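You operate a simulated robot arm through the tools that you are given. There is no shell and no other tool. Be economical: measure what you need, move in short steps, check, and stop when the job is done.

You are at the controls of a simulated two-armed robot. One attempt, no reset.

Task
Put both coiled leads in the leads box, fit the lid and slide it back.
Fine: the box goes straight back by about a hand and a half.
Where things are to end (x, y in the base frame): leads box within 0.04 m of [0.8, 0.22].

Only the result counts: the job must be done as asked and must still hold three seconds after the hand-in. Knocking over, shifting, dropping, spilling or breaking anything else fails it. Lids that push on must go on centred and level and be pressed home; caps that screw on are set level and turned clockwise until they are tight.

Robot
Two 6-joint arms with fingered hands on one trunk, on a base that drives. Base frame: it is fixed to the floor where the robot stands at the start and does not move with it; the origin is under the middle of the robot, x ahead of it, y to its left, z up. Units: m, degrees, N and s.
The left shoulder is at the start at [0.07, 0.191, 1.39], the right one opposite. With the tool pointing down near the work surface each hand reaches from about 0.48 to 0.94 m from the robot's upright axis, wherever it stands, measured 20 degrees to its own side. Places, roughly: leads box [0.7, 0.2, 0.8]; leads box mouth [0.7, 0.2, 0.9]. Payload 4.7 kg a hand.
Tool frame (each hand has its own): the origin (TCP) lies between the finger pads and is the grasp point; the fingertips stand 0.036 m ahead of it; z points along the fingers, y is the line along which they close. Largest opening 0.12 m; the body of the gripper starts 0.042 m behind the TCP. The gripper is a hand of 5 fingers: y runs from the thumb to the fingers, the wrist lies at [-0.018, -0.113, -0.198] in the tool frame, and closing takes about 1.5 s.
Orientation is that of the tool frame in the base frame, as [roll, pitch, yaw] about the fixed x, y, z axes, in that order (R = Rz(yaw) Ry(pitch) Rx(roll)). With the fingers straight down and the wrist toward the robot, the tool's x, y and z point along [0, 1, 0], [1, 0, 0] and [0, 0, -1] of the base frame.

Tools
- The arms move only by the tool send_rows. It takes "left_series", "right_series" or both (then of equal length, played together; a hand with none holds still); each is a list that holds one entry, the list of rows, each a list of 6 numbers: the shift along the tool's x, y, z in m, then the turn, a rotation vector about the tool's x, y, z in degrees. In form: [[[x, y, z, wx, wy, wz], ...]]. A call has 1 to 10 rows; each row shifts and turns the commanded pose from where the row before left it, along the tool's axes as they then stand. "left_claw" and "right_claw" are, for a hand that has rows, the gripper command, from -1 (shut) to 1 (fully open), values between in proportion, set as the call begins (left out, the last holds). A row lasts 0.2 s, in which the tool goes at most 0.05 m and 8.6 degrees; a call with a longer step from one row to the next is refused whole, and so is a gripper value outside its range. A pose out of reach is approached as far as the arm can. The call stops where the force on the tool passes 40 N (or 10 N more than at its start, if that is more) or the arm is blocked; 0.2 s more then pass. Each finger travels about 0.045 m/s and halts on what it meets, pressing with about 26 N; the grip force reading is that of the motor and also rises with nothing between the fingers. The clock runs only during rows and for 0.2 s after the last one: add rows that do not move to give the fingers time. The reply holds the time, the measured pose of the TCP, the force on the tool along the base axes, the opening and the grip force, in the units named above and with some noise, with the torque about the TCP (base axes, N m) and any sound that the robot's microphone picked up.
- Cameras (640 x 400 px; columns grow to the right, rows downward): "scene" is now at [0.1289, 0.0128, 1.6056]; the picture's right is [0.17, -0.98, 0.00], its down [-0.69, -0.12, -0.71] and it looks along [0.70, 0.12, -0.70] (base axes); focal length 265 px, centre (320, 200). "left" rides on the left gripper at [-0.073, -0.091, -0.144] in its tool frame; the picture's right is [-0.80, -0.28, 0.52], its down [0.53, -0.73, 0.42] and it looks along [0.27, 0.62, 0.74] (tool axes); focal length 234 px, centre (320, 200). "right" rides on the right gripper at [0.073, -0.091, -0.143] in its tool frame; the picture's right is [-0.80, 0.28, -0.53], its down [-0.53, -0.73, 0.42] and it looks along [-0.27, 0.62, 0.74] (tool axes); focal length 234 px, centre (320, 200). There is no depth. A picture from a camera that has moved, and an enlarged one, comes with that camera's place and axes in the base frame and with its lens.
- grab_frame(camera): a new picture of that camera. It takes no simulated time.
- move_column(by): slides the trunk up (or, below 0, down) by that many m; the arms and the scene camera ride with it, the base frame stays. It gives what a move gives, with no picture.
- drive_base(legs): drives the robot by 1 to 6 legs, each [ahead, left, turn to the left] in m, m and degrees, along the robot's own axes; the way and the turn of a leg run together, so that a leg with both is an arc; at most 1.5 m and 180 degrees a leg. The arms and the cameras ride along, it lands a little off, and it stops where it bumps. It gives what a move gives.
- preshape(shape, hand): the hand has 5 fingers and takes this shape, open, in about a second: jaw (thumb against the fingers, like two jaws); tri (thumb and two fingers); tip (a fingertip pinch); poke (one finger out to press); point (the index stretched); flat (the hand flat); cup (the hand cupped); fist (a fist). The gripper value then closes the fingers along that shape, each until it touches; the sizes above hold for jaw. It gives what a move gives, with no picture.
- pan_tilt(pan, tilt): turns the head with the scene camera to pan (to the left, within 86 degrees either way) and tilt (down, from -29 to 69), counted from straight ahead of the robot. It gives what a move gives.
- inspect(camera, box): a new picture of the part [left, top, right, bottom] of that camera's present view, enlarged. It takes no simulated time.
- job_done(): hands the job in; it is judged then, once.

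Go step by step. Nothing tells you exact positions but the pictures and the camera data: compare them with the known pose of the tool, close in by small moves and look again before you grip or let go. The budget is 120 turns and 92 pictures, counting those below and the enlarged ones. Unless the task says otherwise, let go and move clear before handing in, and close with one line.

The tools are called as name(argument=value, ...) on one line, values as JSON. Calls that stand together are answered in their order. send_rows: Moves the arms, as the interface text tells. Its arguments: {"type":"object","properties":{"left_series":{"type":"array"},"left_claw":{"type":"number"},"right_series":{"type":"array"},"right_claw":{"type":"number"}},"required":[]} The other tools are called the same way: move_column (by) slides the trunk up or down; preshape (shape, hand) gives the hand a shape; drive_base (legs) drives the base; pan_tilt (pan, tilt) turns the head that bears the scene camera; grab_frame (camera) takes a picture; inspect (camera, box) takes an enlarged picture of a part of a camera's view; job_done () hands the job in.

At the start:

```text
time: 0.0
left_position: [0.432, 0.2716, 0.9998]
left_tool_rot: [180.0, 0.1, 90.1]
left_contact_force: [-0.3, -0.7, -0.7]
left_moment: [-0.03, 0.0, -0.01]
left_width: 0.1193
left_finger_force: 0.1
left_shape: jaw
right_position: [0.681, -0.1934, 1.1131]
right_tool_rot: [-179.9, 0.0, 90.0]
right_contact_force: [-0.1, 0.6, 0.4]
right_moment: [0.0, 0.03, 0.01]
right_width: 0.1196
right_finger_force: 0.0
right_shape: jaw
trunk travel left (down, up): [-0.867, 0.073]
robot x, y, heading: [-0.0008, 0.0035, 0.1]
head pan, tilt: [10.0, 44.7]
```

scene: 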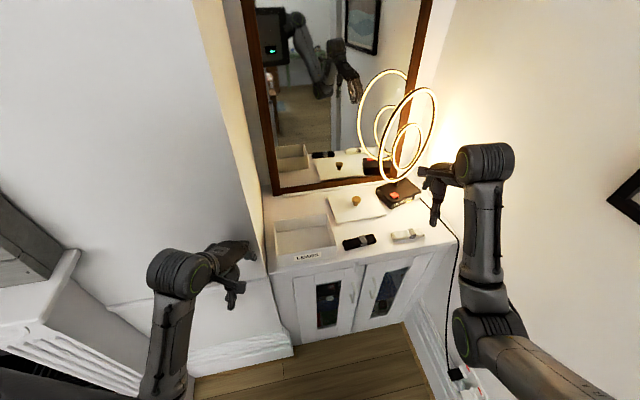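
right: 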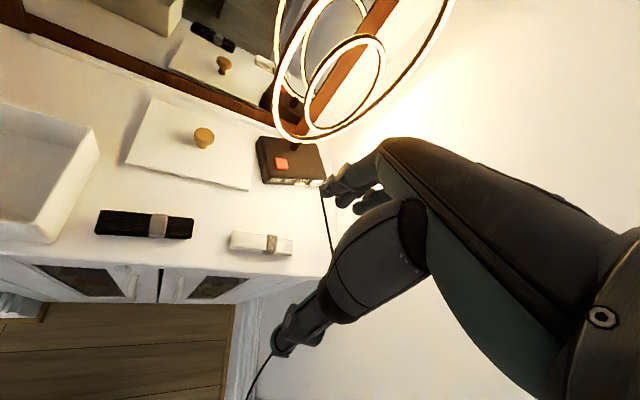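
left: 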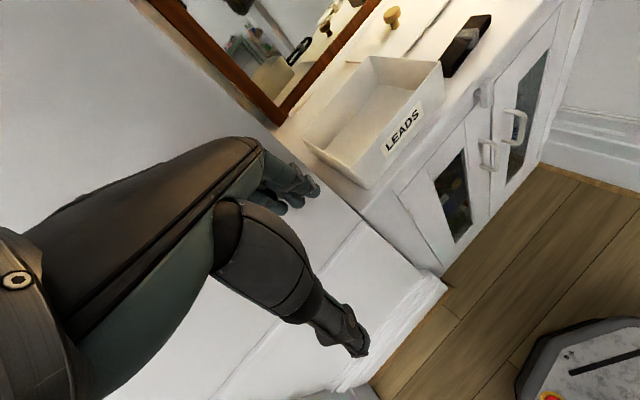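

I see the open leads box on the cabinet, the lid with a wooden knob behind it, and two coiled leads (black and white) to the front right. I'll zoom in to measure positions.

inspect(camera="scene", box=[250, 160, 460, 290])

inspect(camera="right", box=[0, 80, 340, 290])

```text
3.05 times, centred on (355, 225) of scene
camera zoom: at [0.1289, 0.0128, 1.6056], right [0.17, -0.98, 0.0], down [-0.69, -0.12, -0.71], along [0.7, 0.12, -0.7], focal length 806 px, centre (213, 124)
```

zoom: 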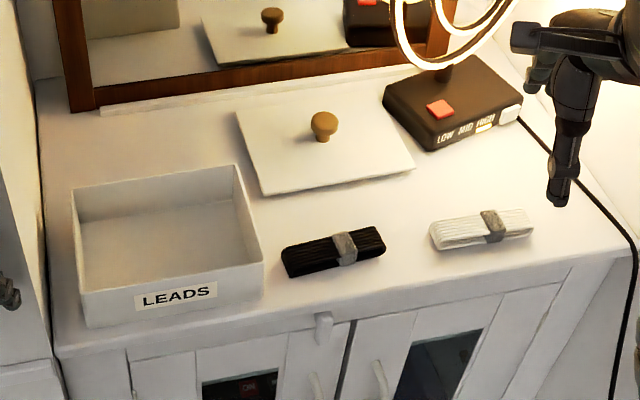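

```text
1.88 times, centred on (170, 185) of right
camera zoom: at [0.5886, -0.1208, 1.2579], right [0.28, -0.8, 0.53], down [-0.73, -0.53, -0.42], along [0.62, -0.27, -0.74], focal length 441 px, centre (602, 228)
```

zoom: 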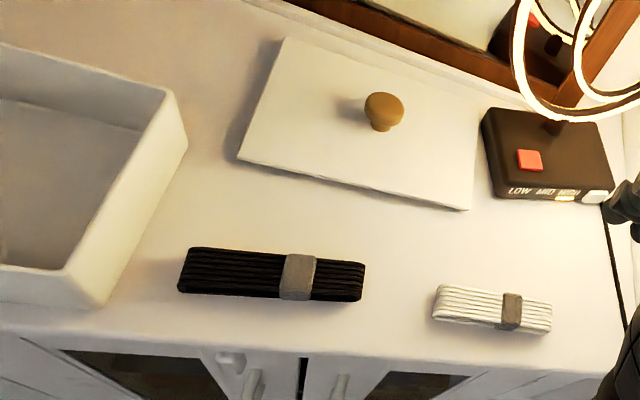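

Positions measured from both views agree. The white lead is at about (0.770, -0.198) and the black at (0.705, -0.026). The box centre is about (0.683, 0.166), with the rim near z=0.877. The lid knob is at about (0.893, 0.0), and everything is yawed about 22°. I'll bring the right hand above the white lead first.

send_rows(right_series=[[[-0.001, 0.022, 0.035, 0, 0, 0], [-0.001, 0.022, 0.035, 0, 0, 0], [-0.001, 0.022, 0.035, 0, 0, 0], [-0.001, 0.022, 0.035, 0, 0, 0], [0, 0, 0, 0, 0, -7.2], [0, 0, 0, 0, 0, -7.2], [0, 0, 0, 0, 0, -7.2], [0, 0, 0, 0, 0, 0]]], right_claw=0.3)

grab_frame(camera="right")

grab_frame(camera="scene")

```text
time: 1.8
left_position: [0.4326, 0.2734, 1.0002]
left_tool_rot: [180.0, 0.1, 90.1]
left_contact_force: [0.1, 1.0, 0.3]
left_moment: [-0.05, -0.02, 0.0]
left_width: 0.1195
left_finger_force: 0.0
left_shape: jaw
right_position: [0.7691, -0.1963, 0.974]
right_tool_rot: [180.0, 0.0, 111.7]
right_contact_force: [-0.4, 1.4, -0.1]
right_moment: [-0.01, 0.0, -0.02]
right_width: 0.0785
right_finger_force: 0.1
right_shape: jaw
trunk travel left (down, up): [-0.867, 0.073]
robot x, y, heading: [0.0016, 0.0044, 0.2]
head pan, tilt: [10.0, 44.7]
```

```text
86 pictures are left
camera right: at [0.6568, -0.1635, 1.118], right [0.56, -0.64, 0.53], down [-0.48, -0.77, -0.42], along [0.68, -0.02, -0.74], focal length 234 px, centre (320, 200)
```

right: 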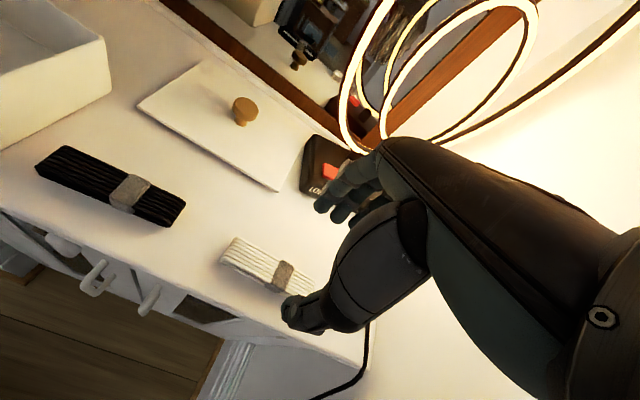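

```text
85 pictures are left
camera scene: at [0.1283, 0.013, 1.6057], right [0.17, -0.98, 0.0], down [-0.69, -0.12, -0.71], along [0.7, 0.12, -0.7], focal length 265 px, centre (320, 200)
```

scene: 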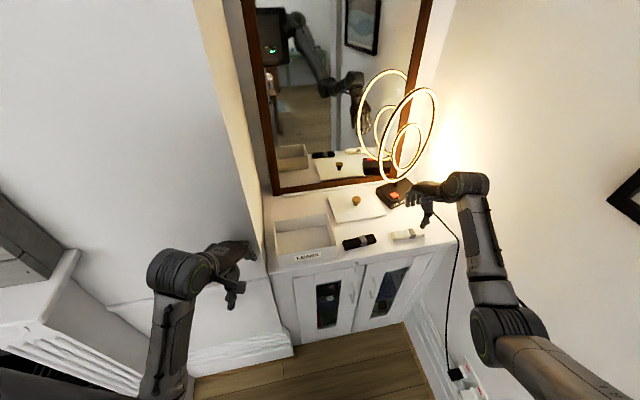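

The hand is centred above the white lead and the lamp base clears it by about 6 cm. I'll go down in two steps.

send_rows(right_series=[[[0, 0.002, 0.03, 0, 0, 0], [0, 0.002, 0.03, 0, 0, 0], [0, 0, 0.02, 0, 0, 0], [0, 0, 0, 0, 0, 0]]])

grab_frame(camera="right")

inspect(camera="scene", box=[330, 150, 490, 260])

```text
time: 2.8
left_position: [0.4327, 0.2721, 1.0003]
left_tool_rot: [-180.0, 0.0, 90.0]
left_contact_force: [-0.8, 0.2, 0.5]
left_moment: [-0.02, 0.01, 0.0]
left_width: 0.1196
left_finger_force: 0.0
left_shape: jaw
right_position: [0.7733, -0.1961, 0.8942]
right_tool_rot: [-179.9, 0.1, 111.6]
right_contact_force: [0.4, 0.5, 0.5]
right_moment: [0.02, -0.01, 0.01]
right_width: 0.0783
right_finger_force: 0.0
right_shape: jaw
trunk travel left (down, up): [-0.867, 0.073]
robot x, y, heading: [0.0, -0.0009, 0.3]
head pan, tilt: [10.0, 44.7]
```

```text
84 pictures are left
camera right: at [0.6605, -0.1622, 1.0389], right [0.56, -0.64, 0.53], down [-0.49, -0.76, -0.42], along [0.68, -0.02, -0.74], focal length 234 px, centre (320, 200)
```

right: 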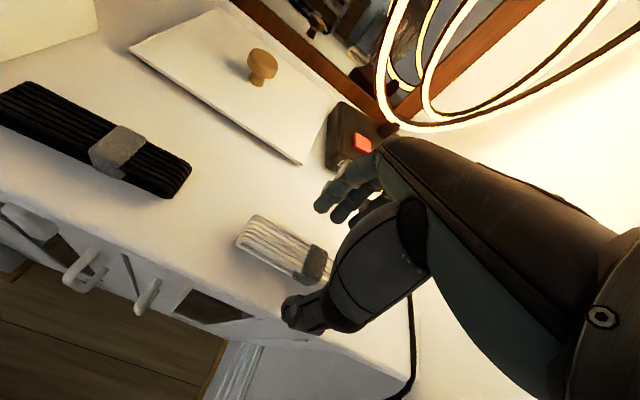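

```text
3.64 times, centred on (410, 205) of scene
camera zoom: at [0.1288, 0.0128, 1.6057], right [0.17, -0.98, 0.0], down [-0.69, -0.12, -0.71], along [0.7, 0.12, -0.7], focal length 962 px, centre (-7, 182)
```

zoom: 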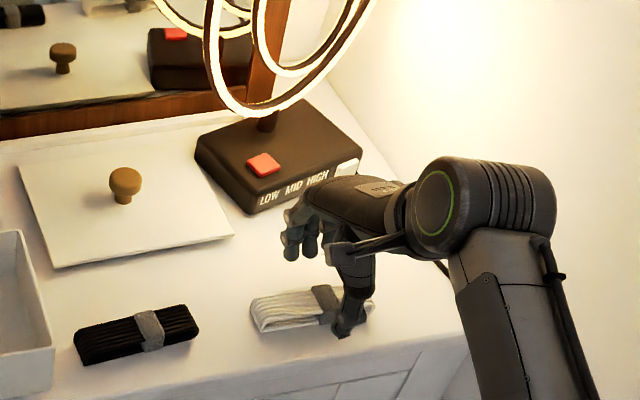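

Fingers are behind the white lead and the thumb is in front of it. I'll descend the last part and close.

send_rows(right_series=[[[-0.004, 0, 0.012, 0, 0, 0], [0, 0, 0.01, 0, 0, 0], [0, 0, 0.006, 0, 0, 0], [0, 0, 0, 0, 0, 0]]])

send_rows(right_series=[[[0, 0, 0, 0, 0, 0], [0, 0, 0, 0, 0, 0], [0, 0, 0, 0, 0, 0], [0, 0, 0, 0, 0, 0], [0, 0, 0, 0, 0, 0], [0, 0, 0, 0, 0, 0], [0, 0, 0, 0, 0, 0]]], right_claw=-1)

grab_frame(camera="right")

```text
time: 3.8
left_position: [0.432, 0.2718, 0.9997]
left_tool_rot: [-179.9, 0.0, 90.0]
left_contact_force: [-0.6, 0.6, -0.9]
left_moment: [0.0, 0.03, 0.05]
left_width: 0.1196
left_finger_force: 0.1
left_shape: jaw
right_position: [0.7743, -0.1995, 0.8664]
right_tool_rot: [-180.0, 0.1, 111.6]
right_contact_force: [0.0, -0.2, -1.0]
right_moment: [0.02, 0.03, -0.02]
right_width: 0.0782
right_finger_force: 0.1
right_shape: jaw
trunk travel left (down, up): [-0.867, 0.073]
robot x, y, heading: [-0.0021, 0.002, -0.1]
head pan, tilt: [10.0, 44.7]
```

```text
time: 5.4
left_position: [0.433, 0.2724, 1.0]
left_tool_rot: [180.0, 0.0, 90.0]
left_contact_force: [-0.1, 0.3, 0.8]
left_moment: [0.02, 0.01, 0.01]
left_width: 0.1195
left_finger_force: 0.0
left_shape: jaw
right_position: [0.7748, -0.1999, 0.8662]
right_tool_rot: [-179.9, 0.0, 111.6]
right_contact_force: [-0.3, 0.1, 0.2]
right_moment: [-0.02, 0.03, 0.01]
right_width: 0.0273
right_finger_force: 25.9
right_shape: jaw
trunk travel left (down, up): [-0.867, 0.073]
robot x, y, heading: [-0.0012, -0.0024, -0.1]
head pan, tilt: [10.0, 44.7]
```

```text
82 pictures are left
camera right: at [0.6616, -0.1659, 1.0106], right [0.56, -0.64, 0.53], down [-0.49, -0.76, -0.42], along [0.67, -0.02, -0.74], focal length 234 px, centre (320, 200)
```

right: 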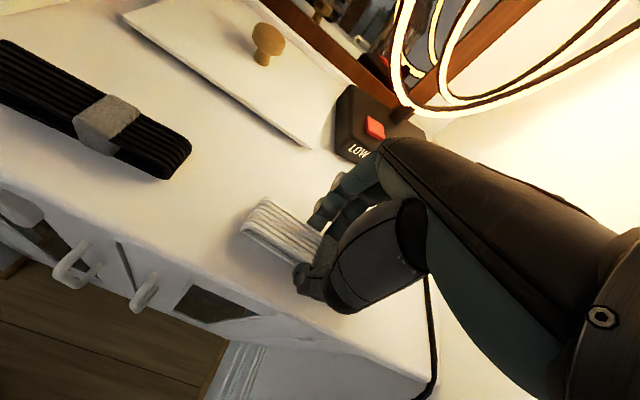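

The white lead is gripped at 0.027 m width. I'll lift it and carry it over the back half of the box.

send_rows(right_series=[[[0, 0, -0.02, 0, 0, 0], [0, 0, -0.04, 0, 0, 0], [0, 0, -0.045, 0, 0, 0], [0, 0, -0.03, 0, 0, 0]]])

send_rows(right_series=[[[0.0415, 0.0088, 0, 0, 0, 0], [0.0415, 0.0088, 0, 0, 0, 0], [0.0415, 0.0088, 0, 0, 0, 0], [0.0415, 0.0088, 0, 0, 0, 0], [0.0415, 0.0088, 0, 0, 0, 0], [0.0415, 0.0088, 0, 0, 0, 0], [0.0415, 0.0088, 0, 0, 0, 0], [0.0415, 0.0088, 0, 0, 0, 0], [0.0415, 0.0088, 0, 0, 0, 0]]])

grab_frame(camera="right")

grab_frame(camera="scene")

grab_frame(camera="left")

```text
time: 6.4
left_position: [0.4314, 0.272, 0.9995]
left_tool_rot: [-180.0, 0.0, 90.0]
left_contact_force: [0.2, -0.4, -0.1]
left_moment: [0.03, 0.01, -0.04]
left_width: 0.1195
left_finger_force: 0.0
left_shape: jaw
right_position: [0.7751, -0.1982, 1.0004]
right_tool_rot: [-179.9, 0.0, 111.5]
right_contact_force: [-0.6, 0.0, -0.8]
right_moment: [-0.01, 0.0, -0.02]
right_width: 0.0273
right_finger_force: 25.7
right_shape: jaw
trunk travel left (down, up): [-0.867, 0.073]
robot x, y, heading: [-0.0006, 0.0031, 0.1]
head pan, tilt: [10.0, 44.7]
```

```text
time: 8.3
left_position: [0.4332, 0.2723, 0.9989]
left_tool_rot: [-179.9, 0.1, 90.0]
left_contact_force: [0.2, 1.0, -0.1]
left_moment: [0.0, -0.02, -0.05]
left_width: 0.1195
left_finger_force: 0.1
left_shape: jaw
right_position: [0.7698, 0.0272, 0.9788]
right_tool_rot: [-179.1, 5.9, 105.9]
right_contact_force: [-0.3, 0.3, -0.9]
right_moment: [0.03, -0.01, 0.0]
right_width: 0.0274
right_finger_force: 25.9
right_shape: jaw
right hand out of reach, approached as far as the arm can: row 8, 9
trunk travel left (down, up): [-0.867, 0.073]
robot x, y, heading: [-0.0018, -0.0026, 0.1]
head pan, tilt: [10.0, 44.7]
stopped in row 9 (right hand): the arm was blocked; the commanded pose is now the measured one
```

```text
81 pictures are left
camera right: at [0.6582, 0.0857, 1.1157], right [0.48, -0.64, 0.6], down [-0.55, -0.75, -0.36], along [0.68, -0.16, -0.71], focal length 234 px, centre (320, 200)
```

right: 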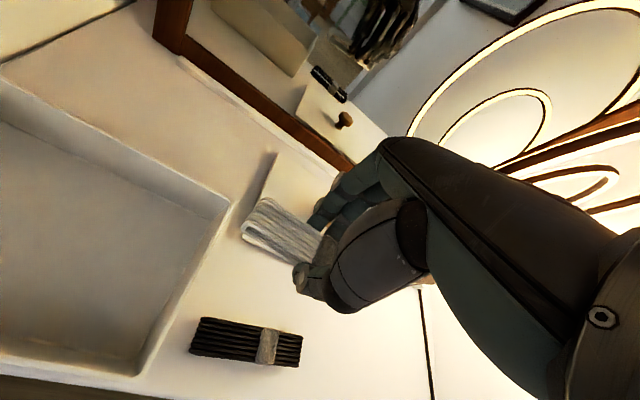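

```text
80 pictures are left
camera scene: at [0.1296, 0.0143, 1.6055], right [0.17, -0.98, 0.0], down [-0.69, -0.12, -0.71], along [0.7, 0.12, -0.7], focal length 265 px, centre (320, 200)
```

scene: 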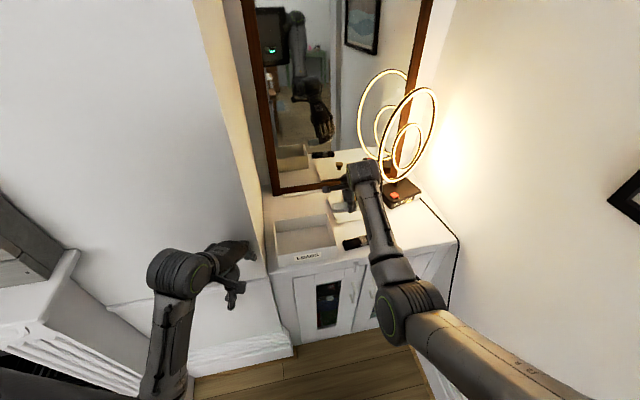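

```text
79 pictures are left
camera left: at [0.3428, 0.2002, 1.1441], right [-0.28, -0.8, -0.52], down [-0.73, 0.53, -0.42], along [0.62, 0.26, -0.74], focal length 234 px, centre (320, 200)
```

left: 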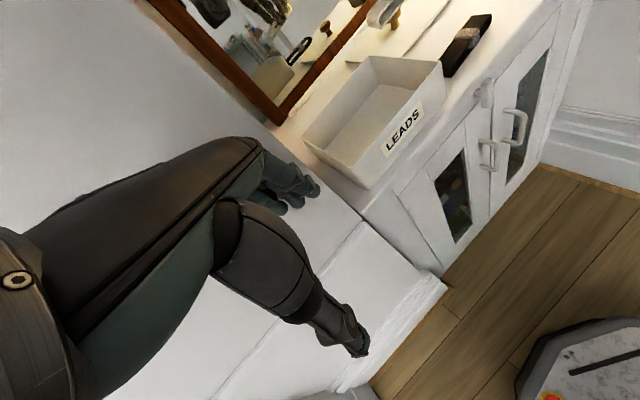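

The right arm runs into its limits when it crosses to the left. I'll back the hand off and straighten it, then turn the base about 21.5° left so the cabinet is square in front and everything sits on the right arm's side.

send_rows(right_series=[[[-0.04, 0, -0.01, 0, 0, 0], [-0.04, 0, -0.01, 0, 0, 0], [-0.04, -0.01, 0, -0.9, 5.9, 0], [0, -0.01, 0, 0, 0, 8], [0, -0.01, 0, 0, 0, 7.9], [0, 0, 0, 0, 0, 0]]])

```text
time: 9.7
left_position: [0.4333, 0.2712, 0.9999]
left_tool_rot: [-179.9, 0.0, 89.8]
left_contact_force: [0.0, 0.3, 0.4]
left_moment: [0.03, -0.03, 0.01]
left_width: 0.1195
left_finger_force: 0.0
left_shape: jaw
right_position: [0.7724, -0.0949, 1.011]
right_tool_rot: [179.7, -0.3, 89.9]
right_contact_force: [-0.7, -0.6, -1.3]
right_moment: [0.01, 0.0, 0.0]
right_width: 0.0275
right_finger_force: 25.4
right_shape: jaw
trunk travel left (down, up): [-0.867, 0.073]
robot x, y, heading: [0.0019, -0.0017, 0.1]
head pan, tilt: [10.0, 44.7]
```

The hand is straight again with the lead held. I'll pull it back a little and turn the base.

send_rows(right_series=[[[0, -0.025, -0.01, 0, 0, 0], [0, -0.025, -0.01, 0, 0, 0]]])

drive_base(legs=[[0, 0, 21.7]])

pan_tilt(pan=-8, tilt=46)

grab_frame(camera="scene")

grab_frame(camera="right")

```text
time: 10.3
left_position: [0.431, 0.2722, 1.0007]
left_tool_rot: [-180.0, -0.1, 90.0]
left_contact_force: [0.4, 0.1, 0.2]
left_moment: [0.0, -0.02, 0.01]
left_width: 0.1197
left_finger_force: 0.1
left_shape: jaw
right_position: [0.7227, -0.0944, 1.0318]
right_tool_rot: [179.8, 0.1, 89.9]
right_contact_force: [0.2, -0.5, -0.6]
right_moment: [0.02, -0.04, -0.01]
right_width: 0.0277
right_finger_force: 26.0
right_shape: jaw
trunk travel left (down, up): [-0.867, 0.073]
robot x, y, heading: [0.0007, -0.0008, -0.1]
head pan, tilt: [10.0, 44.7]
```

```text
time: 11.8
left_position: [0.3041, 0.4106, 0.9993]
left_tool_rot: [-180.0, 0.0, 111.4]
left_contact_force: [-1.1, -0.4, 0.3]
left_moment: [-0.01, 0.0, -0.03]
left_width: 0.1196
left_finger_force: 0.1
left_shape: jaw
right_position: [0.7073, 0.1766, 1.0317]
right_tool_rot: [179.8, -0.1, 111.5]
right_contact_force: [-0.6, -0.1, -0.7]
right_moment: [0.02, 0.01, -0.03]
right_width: 0.0275
right_finger_force: 26.3
right_shape: jaw
trunk travel left (down, up): [-0.867, 0.073]
robot x, y, heading: [0.0013, -0.0024, 21.6]
head pan, tilt: [10.0, 44.7]
```

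```text
time: 12.6
left_position: [0.3033, 0.4112, 0.9997]
left_tool_rot: [-180.0, 0.0, 111.5]
left_contact_force: [-0.3, -0.6, -0.4]
left_moment: [0.01, 0.04, -0.04]
left_width: 0.1197
left_finger_force: 0.0
left_shape: jaw
right_position: [0.708, 0.177, 1.0322]
right_tool_rot: [179.8, -0.2, 111.4]
right_contact_force: [-0.6, -0.1, 0.1]
right_moment: [-0.02, 0.03, -0.01]
right_width: 0.0275
right_finger_force: 25.9
right_shape: jaw
trunk travel left (down, up): [-0.867, 0.073]
robot x, y, heading: [-0.0011, 0.0021, 21.6]
head pan, tilt: [-8.0, 46.0]
```

```text
78 pictures are left
camera scene: at [0.1235, 0.0356, 1.6038], right [0.23, -0.97, 0.0], down [-0.7, -0.17, -0.69], along [0.68, 0.16, -0.72], focal length 265 px, centre (320, 200)
```

scene: 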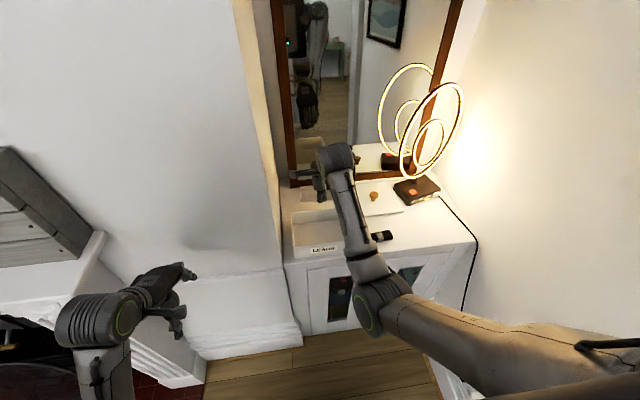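

```text
77 pictures are left
camera right: at [0.5943, 0.211, 1.1754], right [0.55, -0.65, 0.53], down [-0.49, -0.76, -0.43], along [0.68, -0.02, -0.74], focal length 234 px, centre (320, 200)
```

right: 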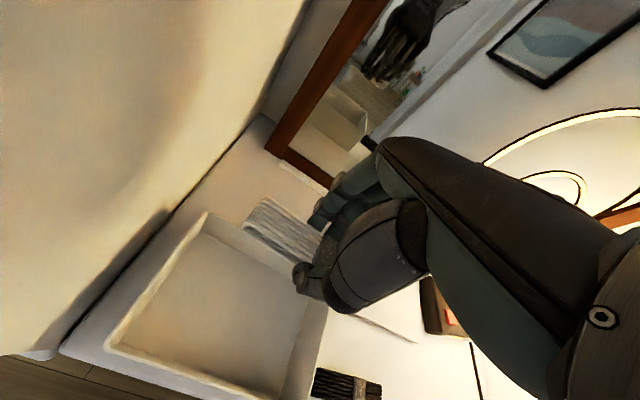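

After the turn the hand is right over the back half of the box, and the lead is parallel to it. I'll lower it inside.

send_rows(right_series=[[[0, 0, 0.03, 0, 0, 0], [0, 0, 0.03, 0, 0, 0], [0, 0, 0.03, 0, 0, 0], [0, 0, 0.02, 0, 0, 0], [0, 0, 0, 0, 0, 0]]])

grab_frame(camera="right")

inspect(camera="scene", box=[260, 120, 420, 280])

```text
time: 13.8
left_position: [0.3035, 0.4099, 0.9994]
left_tool_rot: [-180.0, 0.0, 111.3]
left_contact_force: [0.6, -0.1, -0.1]
left_moment: [-0.03, 0.01, 0.03]
left_width: 0.1196
left_finger_force: 0.0
left_shape: jaw
right_position: [0.707, 0.1776, 0.9204]
right_tool_rot: [179.6, 0.0, 111.4]
right_contact_force: [-0.8, -0.8, 3.3]
right_moment: [-0.04, -0.1, -0.03]
right_width: 0.0274
right_finger_force: 25.8
right_shape: jaw
trunk travel left (down, up): [-0.867, 0.073]
robot x, y, heading: [0.0034, 0.001, 21.3]
head pan, tilt: [-8.0, 46.0]
```

```text
76 pictures are left
camera right: at [0.5937, 0.2117, 1.065], right [0.55, -0.65, 0.53], down [-0.49, -0.76, -0.43], along [0.68, -0.02, -0.74], focal length 234 px, centre (320, 200)
```

right: 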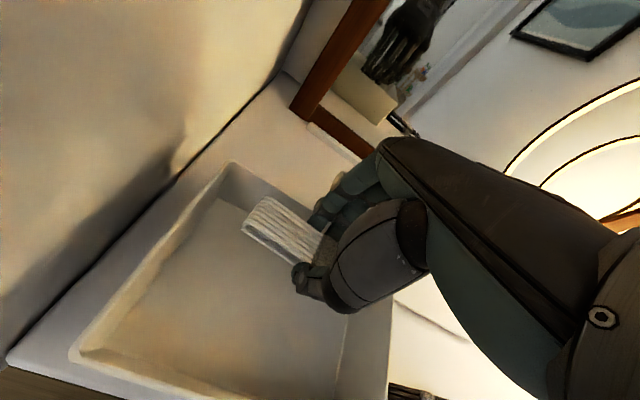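

```text
2.50 times, centred on (340, 200) of scene
camera zoom: at [0.1228, 0.0353, 1.6039], right [0.23, -0.97, 0.0], down [-0.7, -0.17, -0.69], along [0.68, 0.16, -0.72], focal length 662 px, centre (270, 200)
```

zoom: 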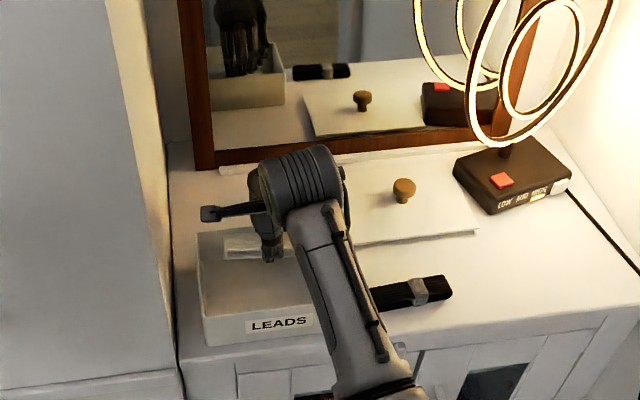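

I feel a light contact, probably fingertips on the back rim. I'll lift a little, shift about 17 mm forward, and lower again.

send_rows(right_series=[[[0, 0, -0.02, 0, 0, 0], [0, -0.017, 0, 0, 0, 0], [0, 0, 0.02, 0, 0, 0], [0, 0, 0.02, 0, 0, 0], [0, 0, 0.012, 0, 0, 0], [0, 0, 0, 0, 0, 0]]])

grab_frame(camera="right")

```text
time: 15.2
left_position: [0.3025, 0.4108, 1.0001]
left_tool_rot: [180.0, 0.0, 111.3]
left_contact_force: [-0.4, 0.3, -0.4]
left_moment: [0.0, -0.04, -0.03]
left_width: 0.1197
left_finger_force: 0.1
left_shape: jaw
right_position: [0.691, 0.1728, 0.8887]
right_tool_rot: [179.8, -0.1, 111.4]
right_contact_force: [-1.4, -0.4, 1.4]
right_moment: [0.04, -0.09, -0.06]
right_width: 0.0274
right_finger_force: 25.8
right_shape: jaw
trunk travel left (down, up): [-0.867, 0.073]
robot x, y, heading: [0.0043, -0.0026, 21.5]
head pan, tilt: [-8.0, 46.0]
```

```text
74 pictures are left
camera right: at [0.5784, 0.2058, 1.0327], right [0.55, -0.65, 0.53], down [-0.49, -0.76, -0.43], along [0.68, -0.02, -0.74], focal length 234 px, centre (320, 200)
```

right: 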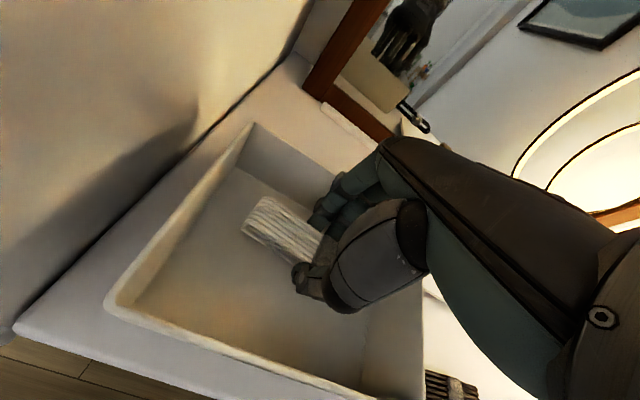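

The lead is inside the walls. I'll lower it to the floor.

send_rows(right_series=[[[0, -0.004, 0.006, 0, 0, 0], [0, 0, 0.005, 0, 0, 0], [0, 0, 0.003, 0, 0, 0], [0, 0, 0, 0, 0, 0]]])

grab_frame(camera="right")

```text
time: 16.2
left_position: [0.3032, 0.4107, 0.9999]
left_tool_rot: [-180.0, 0.0, 111.3]
left_contact_force: [-0.1, 0.4, -1.1]
left_moment: [0.01, 0.01, 0.0]
left_width: 0.1197
left_finger_force: 0.1
left_shape: jaw
right_position: [0.6878, 0.1705, 0.8757]
right_tool_rot: [179.7, 0.0, 111.4]
right_contact_force: [-0.1, -0.5, -0.9]
right_moment: [0.0, 0.0, 0.02]
right_width: 0.0272
right_finger_force: 26.5
right_shape: jaw
trunk travel left (down, up): [-0.867, 0.073]
robot x, y, heading: [-0.0011, -0.0023, 21.2]
head pan, tilt: [-8.0, 46.0]
```

```text
73 pictures are left
camera right: at [0.575, 0.2036, 1.0198], right [0.55, -0.65, 0.53], down [-0.49, -0.76, -0.43], along [0.68, -0.02, -0.73], focal length 234 px, centre (320, 200)
```

right: 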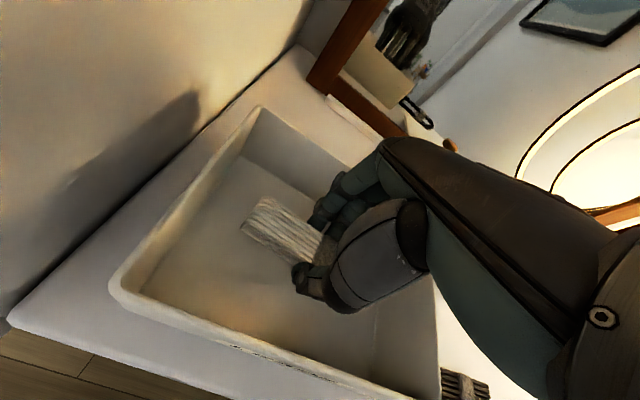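

The lead is just above the floor. I'll touch down, open slightly and lift out.

send_rows(right_series=[[[0, 0, 0.003, 0, 0, 0], [0, 0, 0, 0, 0, 0]]])

send_rows(right_series=[[[0, 0, 0, 0, 0, 0], [0, 0, 0, 0, 0, 0], [0, 0, 0, 0, 0, 0], [0, 0, 0, 0, 0, 0]]], right_claw=-0.25)

send_rows(right_series=[[[0, 0, -0.015, 0, 0, 0], [0, 0, -0.03, 0, 0, 0], [0, 0, -0.04, 0, 0, 0], [0, 0, -0.04, 0, 0, 0]]])

grab_frame(camera="right")

```text
time: 16.8
left_position: [0.3025, 0.4114, 1.0008]
left_tool_rot: [180.0, 0.0, 111.4]
left_contact_force: [-0.1, -0.9, 1.4]
left_moment: [0.04, -0.02, -0.03]
left_width: 0.1198
left_finger_force: 0.0
left_shape: jaw
right_position: [0.6878, 0.1704, 0.8735]
right_tool_rot: [179.7, -0.1, 111.4]
right_contact_force: [-0.9, 1.0, -1.0]
right_moment: [-0.01, 0.0, -0.01]
right_width: 0.0275
right_finger_force: 25.9
right_shape: jaw
trunk travel left (down, up): [-0.867, 0.073]
robot x, y, heading: [0.0033, -0.0013, 21.3]
head pan, tilt: [-8.0, 46.0]
```

```text
time: 17.8
left_position: [0.3037, 0.4111, 0.9998]
left_tool_rot: [180.0, 0.0, 111.4]
left_contact_force: [-0.3, -0.2, -0.3]
left_moment: [0.0, -0.01, 0.02]
left_width: 0.1195
left_finger_force: 0.1
left_shape: jaw
right_position: [0.6887, 0.1697, 0.8736]
right_tool_rot: [179.8, 0.1, 111.3]
right_contact_force: [-1.8, 0.0, -0.2]
right_moment: [0.0, -0.03, 0.04]
right_width: 0.0446
right_finger_force: 0.0
right_shape: jaw
trunk travel left (down, up): [-0.867, 0.073]
robot x, y, heading: [-0.0011, -0.0013, 21.3]
head pan, tilt: [-8.0, 46.0]
```

```text
time: 18.8
left_position: [0.3032, 0.4101, 1.0001]
left_tool_rot: [-179.9, 0.1, 111.3]
left_contact_force: [-0.1, 0.0, -1.0]
left_moment: [0.0, 0.03, 0.02]
left_width: 0.1197
left_finger_force: 0.0
left_shape: jaw
right_position: [0.6879, 0.1681, 0.9983]
right_tool_rot: [179.8, -0.1, 111.5]
right_contact_force: [0.6, -0.2, 0.6]
right_moment: [0.03, 0.01, 0.0]
right_width: 0.0446
right_finger_force: 0.0
right_shape: jaw
trunk travel left (down, up): [-0.867, 0.073]
robot x, y, heading: [0.0009, 0.0015, 21.3]
head pan, tilt: [-8.0, 46.0]
```

```text
72 pictures are left
camera right: at [0.5747, 0.2017, 1.1415], right [0.55, -0.65, 0.52], down [-0.49, -0.76, -0.43], along [0.68, -0.02, -0.74], focal length 234 px, centre (320, 200)
```

right: 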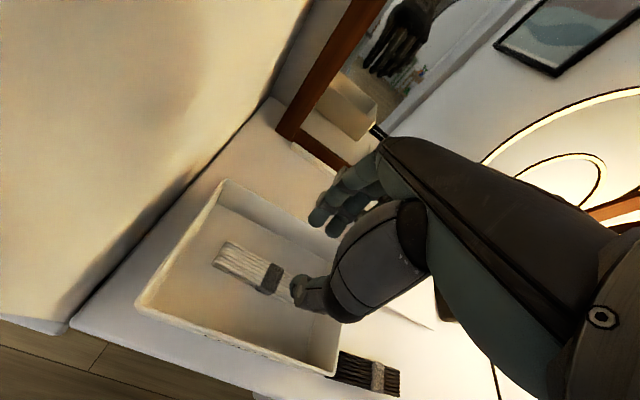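

The white lead is in the box. I'll nudge it toward the back wall with closed fingers to make room.

send_rows(right_series=[[[0, -0.035, 0, 0, 0, 0], [0, 0, 0, 0, 0, 0], [0, 0, 0, 0, 0, 0], [0, 0, 0.04, 0, 0, 0], [0, 0, 0.03, 0, 0, 0], [0, 0, 0.02, 0, 0, 0], [0, 0, 0, 0, 0, 0]]], right_claw=-1)

send_rows(right_series=[[[0, 0, 0.02, 0, 0, 0], [0, 0, 0.011, 0, 0, 0], [0, 0, 0, 0, 0, 0]]])

grab_frame(camera="right")

```text
time: 20.6
left_position: [0.3037, 0.4118, 0.9996]
left_tool_rot: [-180.0, 0.1, 111.3]
left_contact_force: [0.9, 0.1, -0.3]
left_moment: [0.0, 0.0, 0.0]
left_width: 0.1194
left_finger_force: 0.1
left_shape: jaw
right_position: [0.6889, 0.1355, 0.9253]
right_tool_rot: [177.5, 2.9, 110.9]
right_contact_force: [0.0, -0.5, -1.0]
right_moment: [0.01, 0.02, 0.01]
right_width: 0.0
right_finger_force: 26.4
right_shape: jaw
trunk travel left (down, up): [-0.867, 0.073]
robot x, y, heading: [-0.0028, 0.0016, 21.4]
head pan, tilt: [-8.0, 46.0]
stopped in row 7 (right hand): the arm was blocked; the commanded pose is now the measured one
```

```text
time: 21.4
left_position: [0.303, 0.4107, 0.9999]
left_tool_rot: [180.0, 0.0, 111.4]
left_contact_force: [0.1, -0.5, 0.1]
left_moment: [0.01, -0.03, -0.02]
left_width: 0.1192
left_finger_force: 0.1
left_shape: jaw
right_position: [0.6902, 0.1365, 0.8932]
right_tool_rot: [177.4, 2.9, 110.9]
right_contact_force: [0.0, 0.2, -0.4]
right_moment: [0.01, -0.01, -0.04]
right_width: 0.0
right_finger_force: 26.1
right_shape: jaw
trunk travel left (down, up): [-0.867, 0.073]
robot x, y, heading: [0.004, -0.0008, 21.4]
head pan, tilt: [-8.0, 46.0]
```

```text
71 pictures are left
camera right: at [0.5692, 0.1763, 1.0301], right [0.51, -0.63, 0.58], down [-0.47, -0.77, -0.43], along [0.72, -0.05, -0.69], focal length 234 px, centre (320, 200)
```

right: 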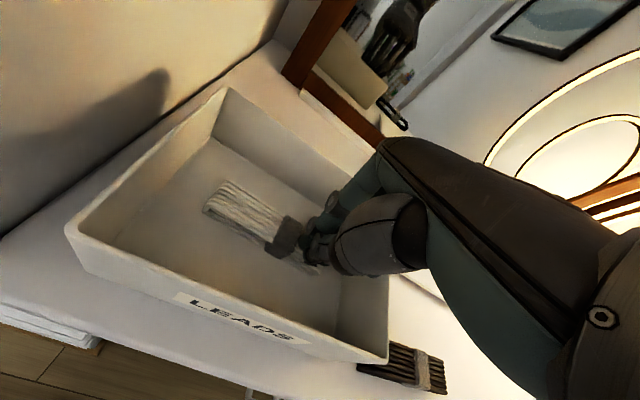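

The arm is at its inward limit here, so the nudge drifted off target. I'll lift clear, pull the left hand inward and up, then shift the base 0.1 m left so the box sits squarely in front of the right arm.

send_rows(right_series=[[[0, 0, -0.03, 0, 0, 0], [0, 0, -0.04, 0, 0, 0], [0, 0, -0.04, 0, 0, 0], [-0.02, 0, -0.03, 2.6, 2.9, -0.6], [0, 0, 0, 0, 0, 0]]], left_series=[[[-0.015, 0, -0.02, 0, 0, 0], [-0.015, 0, -0.02, 0, 0, 0], [-0.015, 0, -0.02, 0, 0, 0], [-0.015, 0, -0.02, 0, 0, 0], [0, 0, 0, 0, 0, 0]]])

grab_frame(camera="right")

grab_frame(camera="scene")

grab_frame(camera="left")

```text
time: 22.6
left_position: [0.3559, 0.3636, 1.0548]
left_tool_rot: [179.8, 0.1, 111.4]
left_contact_force: [-0.2, 0.0, 0.0]
left_moment: [-0.01, -0.03, 0.01]
left_width: 0.1196
left_finger_force: 0.0
left_shape: jaw
left hand out of reach, approached as far as the arm can: row 1, 2, 3, 4
right_position: [0.6869, 0.1247, 1.0344]
right_tool_rot: [-179.7, -0.2, 111.6]
right_contact_force: [0.2, 0.1, 0.4]
right_moment: [0.01, -0.02, 0.01]
right_width: 0.0002
right_finger_force: 26.0
right_shape: jaw
trunk travel left (down, up): [-0.867, 0.073]
robot x, y, heading: [-0.0014, 0.0004, 21.2]
head pan, tilt: [-8.0, 46.0]
```

```text
70 pictures are left
camera right: at [0.5746, 0.1576, 1.1797], right [0.56, -0.65, 0.52], down [-0.49, -0.76, -0.42], along [0.67, -0.02, -0.74], focal length 234 px, centre (320, 200)
```

right: 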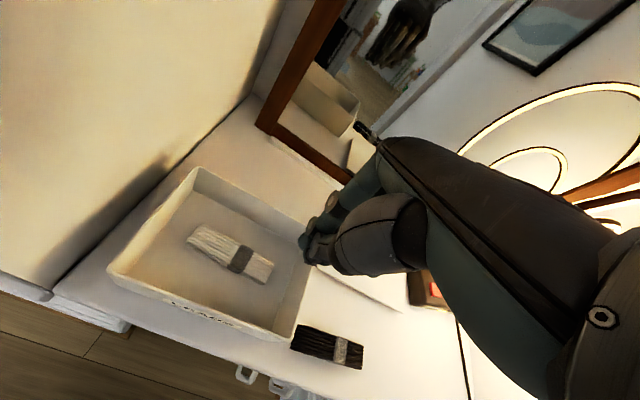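

```text
69 pictures are left
camera scene: at [0.1221, 0.0371, 1.6038], right [0.23, -0.97, 0.0], down [-0.7, -0.17, -0.69], along [0.68, 0.16, -0.72], focal length 265 px, centre (320, 200)
```

scene: 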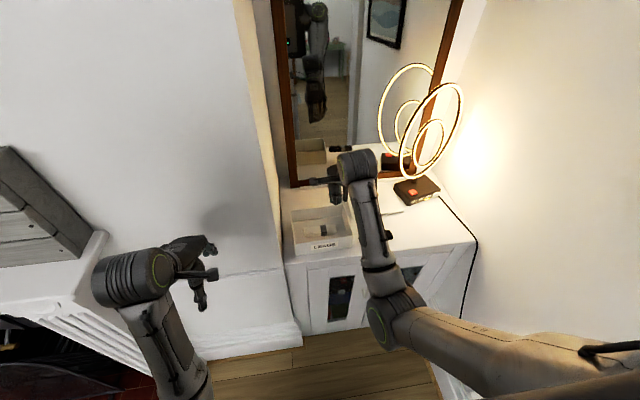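

```text
68 pictures are left
camera left: at [0.2972, 0.2626, 1.1992], right [0.04, -0.85, -0.53], down [-0.88, 0.23, -0.43], along [0.48, 0.47, -0.74], focal length 234 px, centre (320, 200)
```

left: 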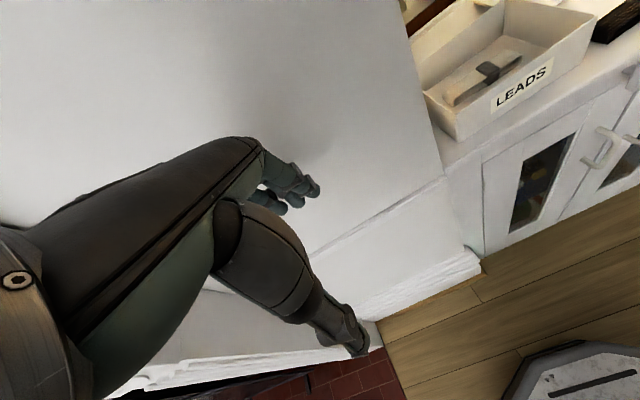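

The white lead lies in the middle of the box. The left arm has room, so I'll shift the base left.

drive_base(legs=[[0, 0.1, 0]])

grab_frame(camera="right")

```text
time: 23.8
left_position: [0.3213, 0.4554, 1.055]
left_tool_rot: [179.8, 0.0, 111.5]
left_contact_force: [-0.5, -0.5, 0.7]
left_moment: [-0.01, -0.01, 0.0]
left_width: 0.1196
left_finger_force: 0.1
left_shape: jaw
right_position: [0.6522, 0.2161, 1.0345]
right_tool_rot: [-179.8, 0.0, 111.4]
right_contact_force: [0.4, -0.6, -0.1]
right_moment: [-0.02, 0.02, 0.0]
right_width: 0.0003
right_finger_force: 25.9
right_shape: jaw
trunk travel left (down, up): [-0.867, 0.073]
robot x, y, heading: [-0.0334, 0.0927, 21.5]
head pan, tilt: [-8.0, 46.0]
```

```text
67 pictures are left
camera right: at [0.5401, 0.2491, 1.1787], right [0.56, -0.65, 0.52], down [-0.49, -0.76, -0.42], along [0.67, -0.02, -0.74], focal length 234 px, centre (320, 200)
```

right: 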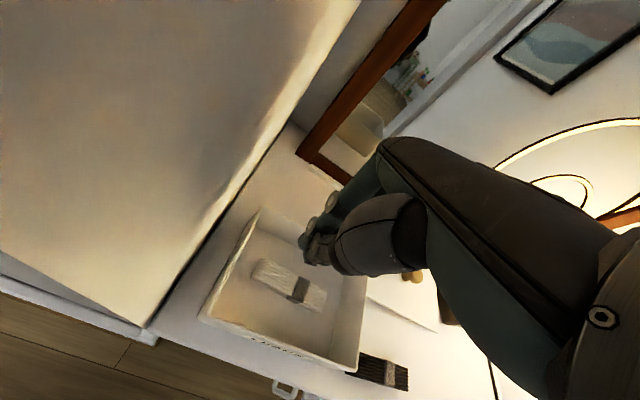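

Now I'll position the closed fingers in front of the white lead and lower them.

send_rows(right_series=[[[-0.03, -0.012, 0, 0, 0, 0], [-0.03, -0.012, 0, 0, 0, 0], [0, 0, 0.04, 0, 0, 0], [0, 0, 0.04, 0, 0, 0], [0, 0, 0.03, 0, 0, 0], [0, 0, 0, 0, 0, 0]]])

grab_frame(camera="right")

```text
time: 25.2
left_position: [0.319, 0.4567, 1.0545]
left_tool_rot: [179.8, 0.0, 111.5]
left_contact_force: [0.3, -0.6, -0.2]
left_moment: [-0.01, 0.03, -0.01]
left_width: 0.1197
left_finger_force: 0.0
left_shape: jaw
right_position: [0.6491, 0.1498, 0.9257]
right_tool_rot: [-179.9, -0.1, 111.6]
right_contact_force: [0.7, 0.4, -0.3]
right_moment: [-0.01, -0.02, 0.01]
right_width: 0.0001
right_finger_force: 26.2
right_shape: jaw
trunk travel left (down, up): [-0.867, 0.073]
robot x, y, heading: [-0.0351, 0.0929, 21.4]
head pan, tilt: [-8.0, 46.0]
```

```text
66 pictures are left
camera right: at [0.5371, 0.1842, 1.0696], right [0.56, -0.65, 0.52], down [-0.49, -0.76, -0.42], along [0.67, -0.02, -0.74], focal length 234 px, centre (320, 200)
```

right: 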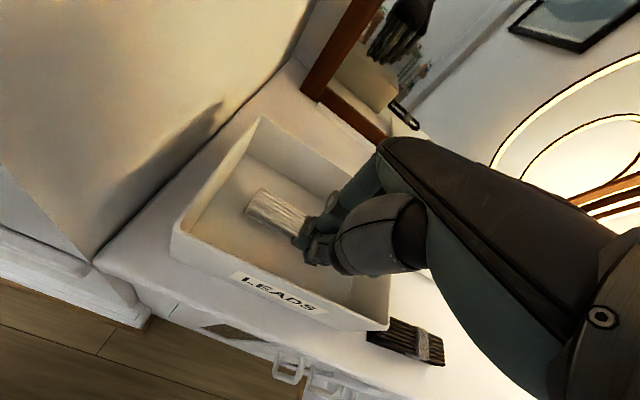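

This looks right, with the fingers ahead of the lead inside the front wall. I'll lower and push gently backward.

send_rows(right_series=[[[0, 0, 0.025, 0, 0, 0], [0, 0, 0.022, 0, 0, 0], [0, 0, 0, 0, 0, 0], [0, 0.012, 0, 0, 0, 0], [0, 0.012, 0, 0, 0, 0], [0, 0.012, 0, 0, 0, 0], [0, 0.01, 0, 0, 0, 0], [0, 0.008, 0, 0, 0, 0]]])

grab_frame(camera="right")

```text
time: 27.0
left_position: [0.3189, 0.4547, 1.0543]
left_tool_rot: [179.8, -0.1, 111.4]
left_contact_force: [0.1, -0.8, -0.4]
left_moment: [0.01, 0.05, -0.03]
left_width: 0.1198
left_finger_force: 0.0
left_shape: jaw
right_position: [0.7009, 0.1711, 0.8775]
right_tool_rot: [-180.0, -0.2, 111.5]
right_contact_force: [-1.5, 0.4, 2.8]
right_moment: [-0.02, -0.02, 0.01]
right_width: 0.0
right_finger_force: 26.0
right_shape: jaw
trunk travel left (down, up): [-0.867, 0.073]
robot x, y, heading: [-0.0368, 0.0921, 21.3]
head pan, tilt: [-8.0, 46.0]
```

```text
65 pictures are left
camera right: at [0.5884, 0.2048, 1.0226], right [0.56, -0.65, 0.52], down [-0.49, -0.76, -0.43], along [0.67, -0.02, -0.74], focal length 234 px, centre (320, 200)
```

right: 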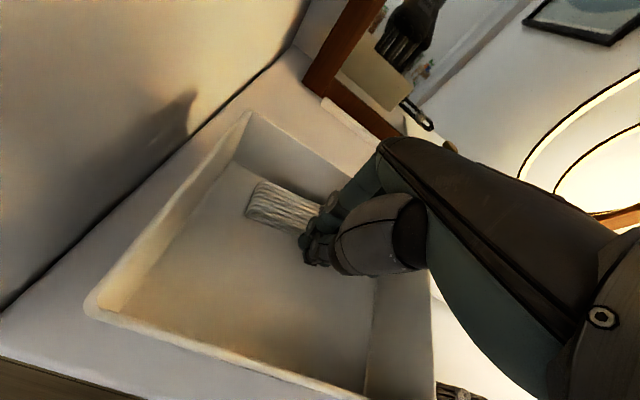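

The lead is nearly against the back wall. I'll give it a final nudge, lift out, and move over the black lead with the hand open.

send_rows(right_series=[[[0, 0.005, 0, 0, 0, 0], [0, -0.004, 0, 0, 0, 0], [0, 0, -0.03, 0, 0, 0], [0, 0, -0.045, 0, 0, 0], [0, 0, -0.045, 0, 0, 0]]])

send_rows(right_series=[[[-0.037, -0.0148, 0, 0, 0, 0], [-0.037, -0.0148, 0, 0, 0, 0], [-0.037, -0.0148, 0, 0, 0, 0], [-0.037, -0.0148, 0, 0, 0, 0], [-0.037, -0.0148, 0, 0, 0, 0], [0, 0, 0, 0, 0, 0]]], right_claw=0.3)

grab_frame(camera="right")

inspect(camera="scene", box=[270, 130, 470, 290])

```text
time: 28.2
left_position: [0.3186, 0.4568, 1.0542]
left_tool_rot: [179.9, 0.1, 111.5]
left_contact_force: [-0.3, 0.3, 0.2]
left_moment: [0.01, 0.01, 0.05]
left_width: 0.1199
left_finger_force: 0.1
left_shape: jaw
right_position: [0.7043, 0.1703, 0.9955]
right_tool_rot: [-179.9, -0.2, 111.6]
right_contact_force: [0.1, -0.3, 0.3]
right_moment: [0.04, 0.0, 0.02]
right_width: 0.0002
right_finger_force: 25.9
right_shape: jaw
trunk travel left (down, up): [-0.867, 0.073]
robot x, y, heading: [-0.0364, 0.0904, 21.2]
head pan, tilt: [-8.0, 46.0]
```

```text
time: 29.6
left_position: [0.3205, 0.4556, 1.0542]
left_tool_rot: [179.9, 0.1, 111.4]
left_contact_force: [-0.5, 0.0, 0.0]
left_moment: [-0.04, -0.01, 0.02]
left_width: 0.1199
left_finger_force: 0.0
left_shape: jaw
right_position: [0.7021, -0.0275, 0.9967]
right_tool_rot: [-179.9, -0.2, 111.5]
right_contact_force: [-0.2, 0.9, 0.0]
right_moment: [0.0, 0.03, 0.01]
right_width: 0.0776
right_finger_force: 0.1
right_shape: jaw
trunk travel left (down, up): [-0.867, 0.073]
robot x, y, heading: [-0.0333, 0.0899, 21.4]
head pan, tilt: [-8.0, 46.0]
```

```text
64 pictures are left
camera right: at [0.5894, 0.006, 1.1409], right [0.56, -0.65, 0.52], down [-0.49, -0.76, -0.42], along [0.67, -0.02, -0.74], focal length 234 px, centre (320, 200)
```

right: 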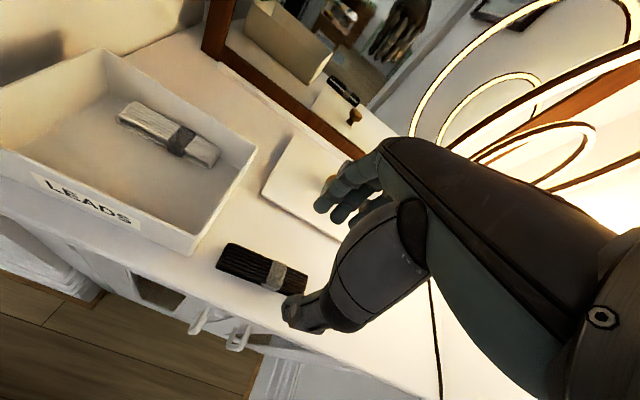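

```text
2.50 times, centred on (370, 210) of scene
camera zoom: at [0.0875, 0.1294, 1.6037], right [0.23, -0.97, 0.0], down [-0.7, -0.17, -0.69], along [0.68, 0.16, -0.72], focal length 662 px, centre (195, 175)
```

zoom: 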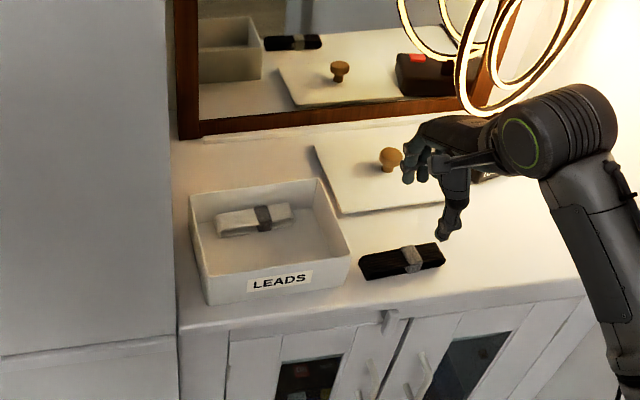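

The white lead is well placed at the back. The black lead's centre is about (0.706, -0.022), so I'll descend on it and grip.

send_rows(right_series=[[[0.004, 0.005, 0.03, 0, 0, 0], [0, 0, 0.035, 0, 0, 0], [0, 0, 0.03, 0, 0, 0], [0, 0, 0.02, 0, 0, 0], [0, 0, 0.015, 0, 0, 0], [0, 0, 0, 0, 0, 0]]])

grab_frame(camera="right")

send_rows(right_series=[[[0, 0, 0, 0, 0, 0], [0, 0, 0, 0, 0, 0], [0, 0, 0, 0, 0, 0], [0, 0, 0, 0, 0, 0], [0, 0, 0, 0, 0, 0], [0, 0, 0, 0, 0, 0], [0, 0, 0, 0, 0, 0]]], right_claw=-1)

grab_frame(camera="right")

```text
time: 31.0
left_position: [0.3205, 0.4565, 1.0541]
left_tool_rot: [179.9, 0.0, 111.5]
left_contact_force: [-0.2, 0.4, 0.1]
left_moment: [0.04, -0.03, 0.0]
left_width: 0.1198
left_finger_force: 0.0
left_shape: jaw
right_position: [0.7042, -0.0212, 0.8663]
right_tool_rot: [-179.9, -0.2, 111.5]
right_contact_force: [0.6, -0.7, 0.8]
right_moment: [0.01, -0.01, 0.01]
right_width: 0.078
right_finger_force: 0.1
right_shape: jaw
trunk travel left (down, up): [-0.867, 0.073]
robot x, y, heading: [-0.0384, 0.0925, 21.2]
head pan, tilt: [-8.0, 46.0]
```

```text
62 pictures are left
camera right: at [0.5918, 0.0119, 1.0111], right [0.56, -0.65, 0.52], down [-0.49, -0.76, -0.42], along [0.67, -0.02, -0.74], focal length 234 px, centre (320, 200)
```

right: 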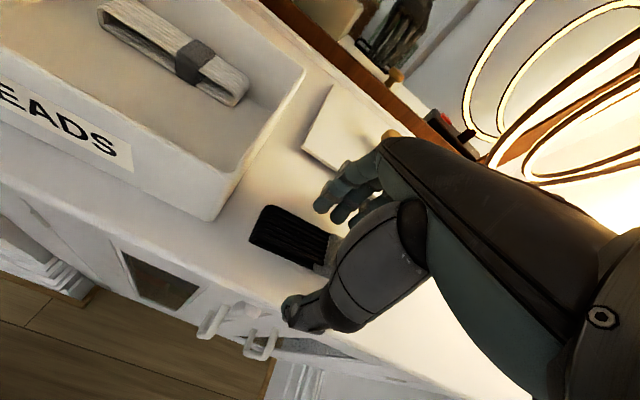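

```text
time: 32.6
left_position: [0.3204, 0.4549, 1.0549]
left_tool_rot: [179.8, 0.1, 111.4]
left_contact_force: [0.2, 0.4, -0.5]
left_moment: [-0.01, 0.01, -0.01]
left_width: 0.1198
left_finger_force: 0.1
left_shape: jaw
right_position: [0.7038, -0.0216, 0.8648]
right_tool_rot: [-179.9, -0.1, 111.6]
right_contact_force: [0.1, 0.2, -0.3]
right_moment: [-0.02, -0.01, -0.01]
right_width: 0.0277
right_finger_force: 26.2
right_shape: jaw
trunk travel left (down, up): [-0.867, 0.073]
robot x, y, heading: [-0.0381, 0.0927, 21.5]
head pan, tilt: [-8.0, 46.0]
```

```text
61 pictures are left
camera right: at [0.5919, 0.0118, 1.0113], right [0.56, -0.65, 0.52], down [-0.49, -0.76, -0.42], along [0.67, -0.02, -0.74], focal length 234 px, centre (320, 200)
```

right: 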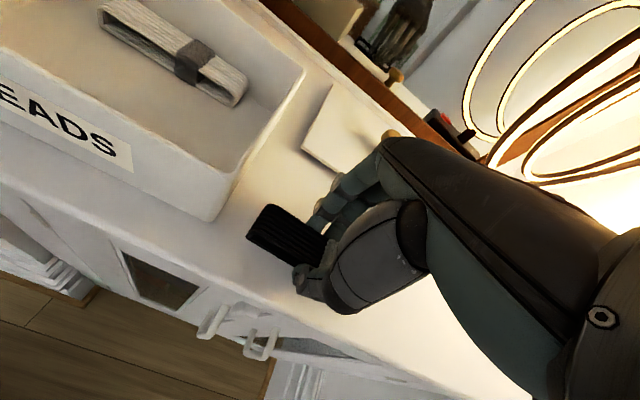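

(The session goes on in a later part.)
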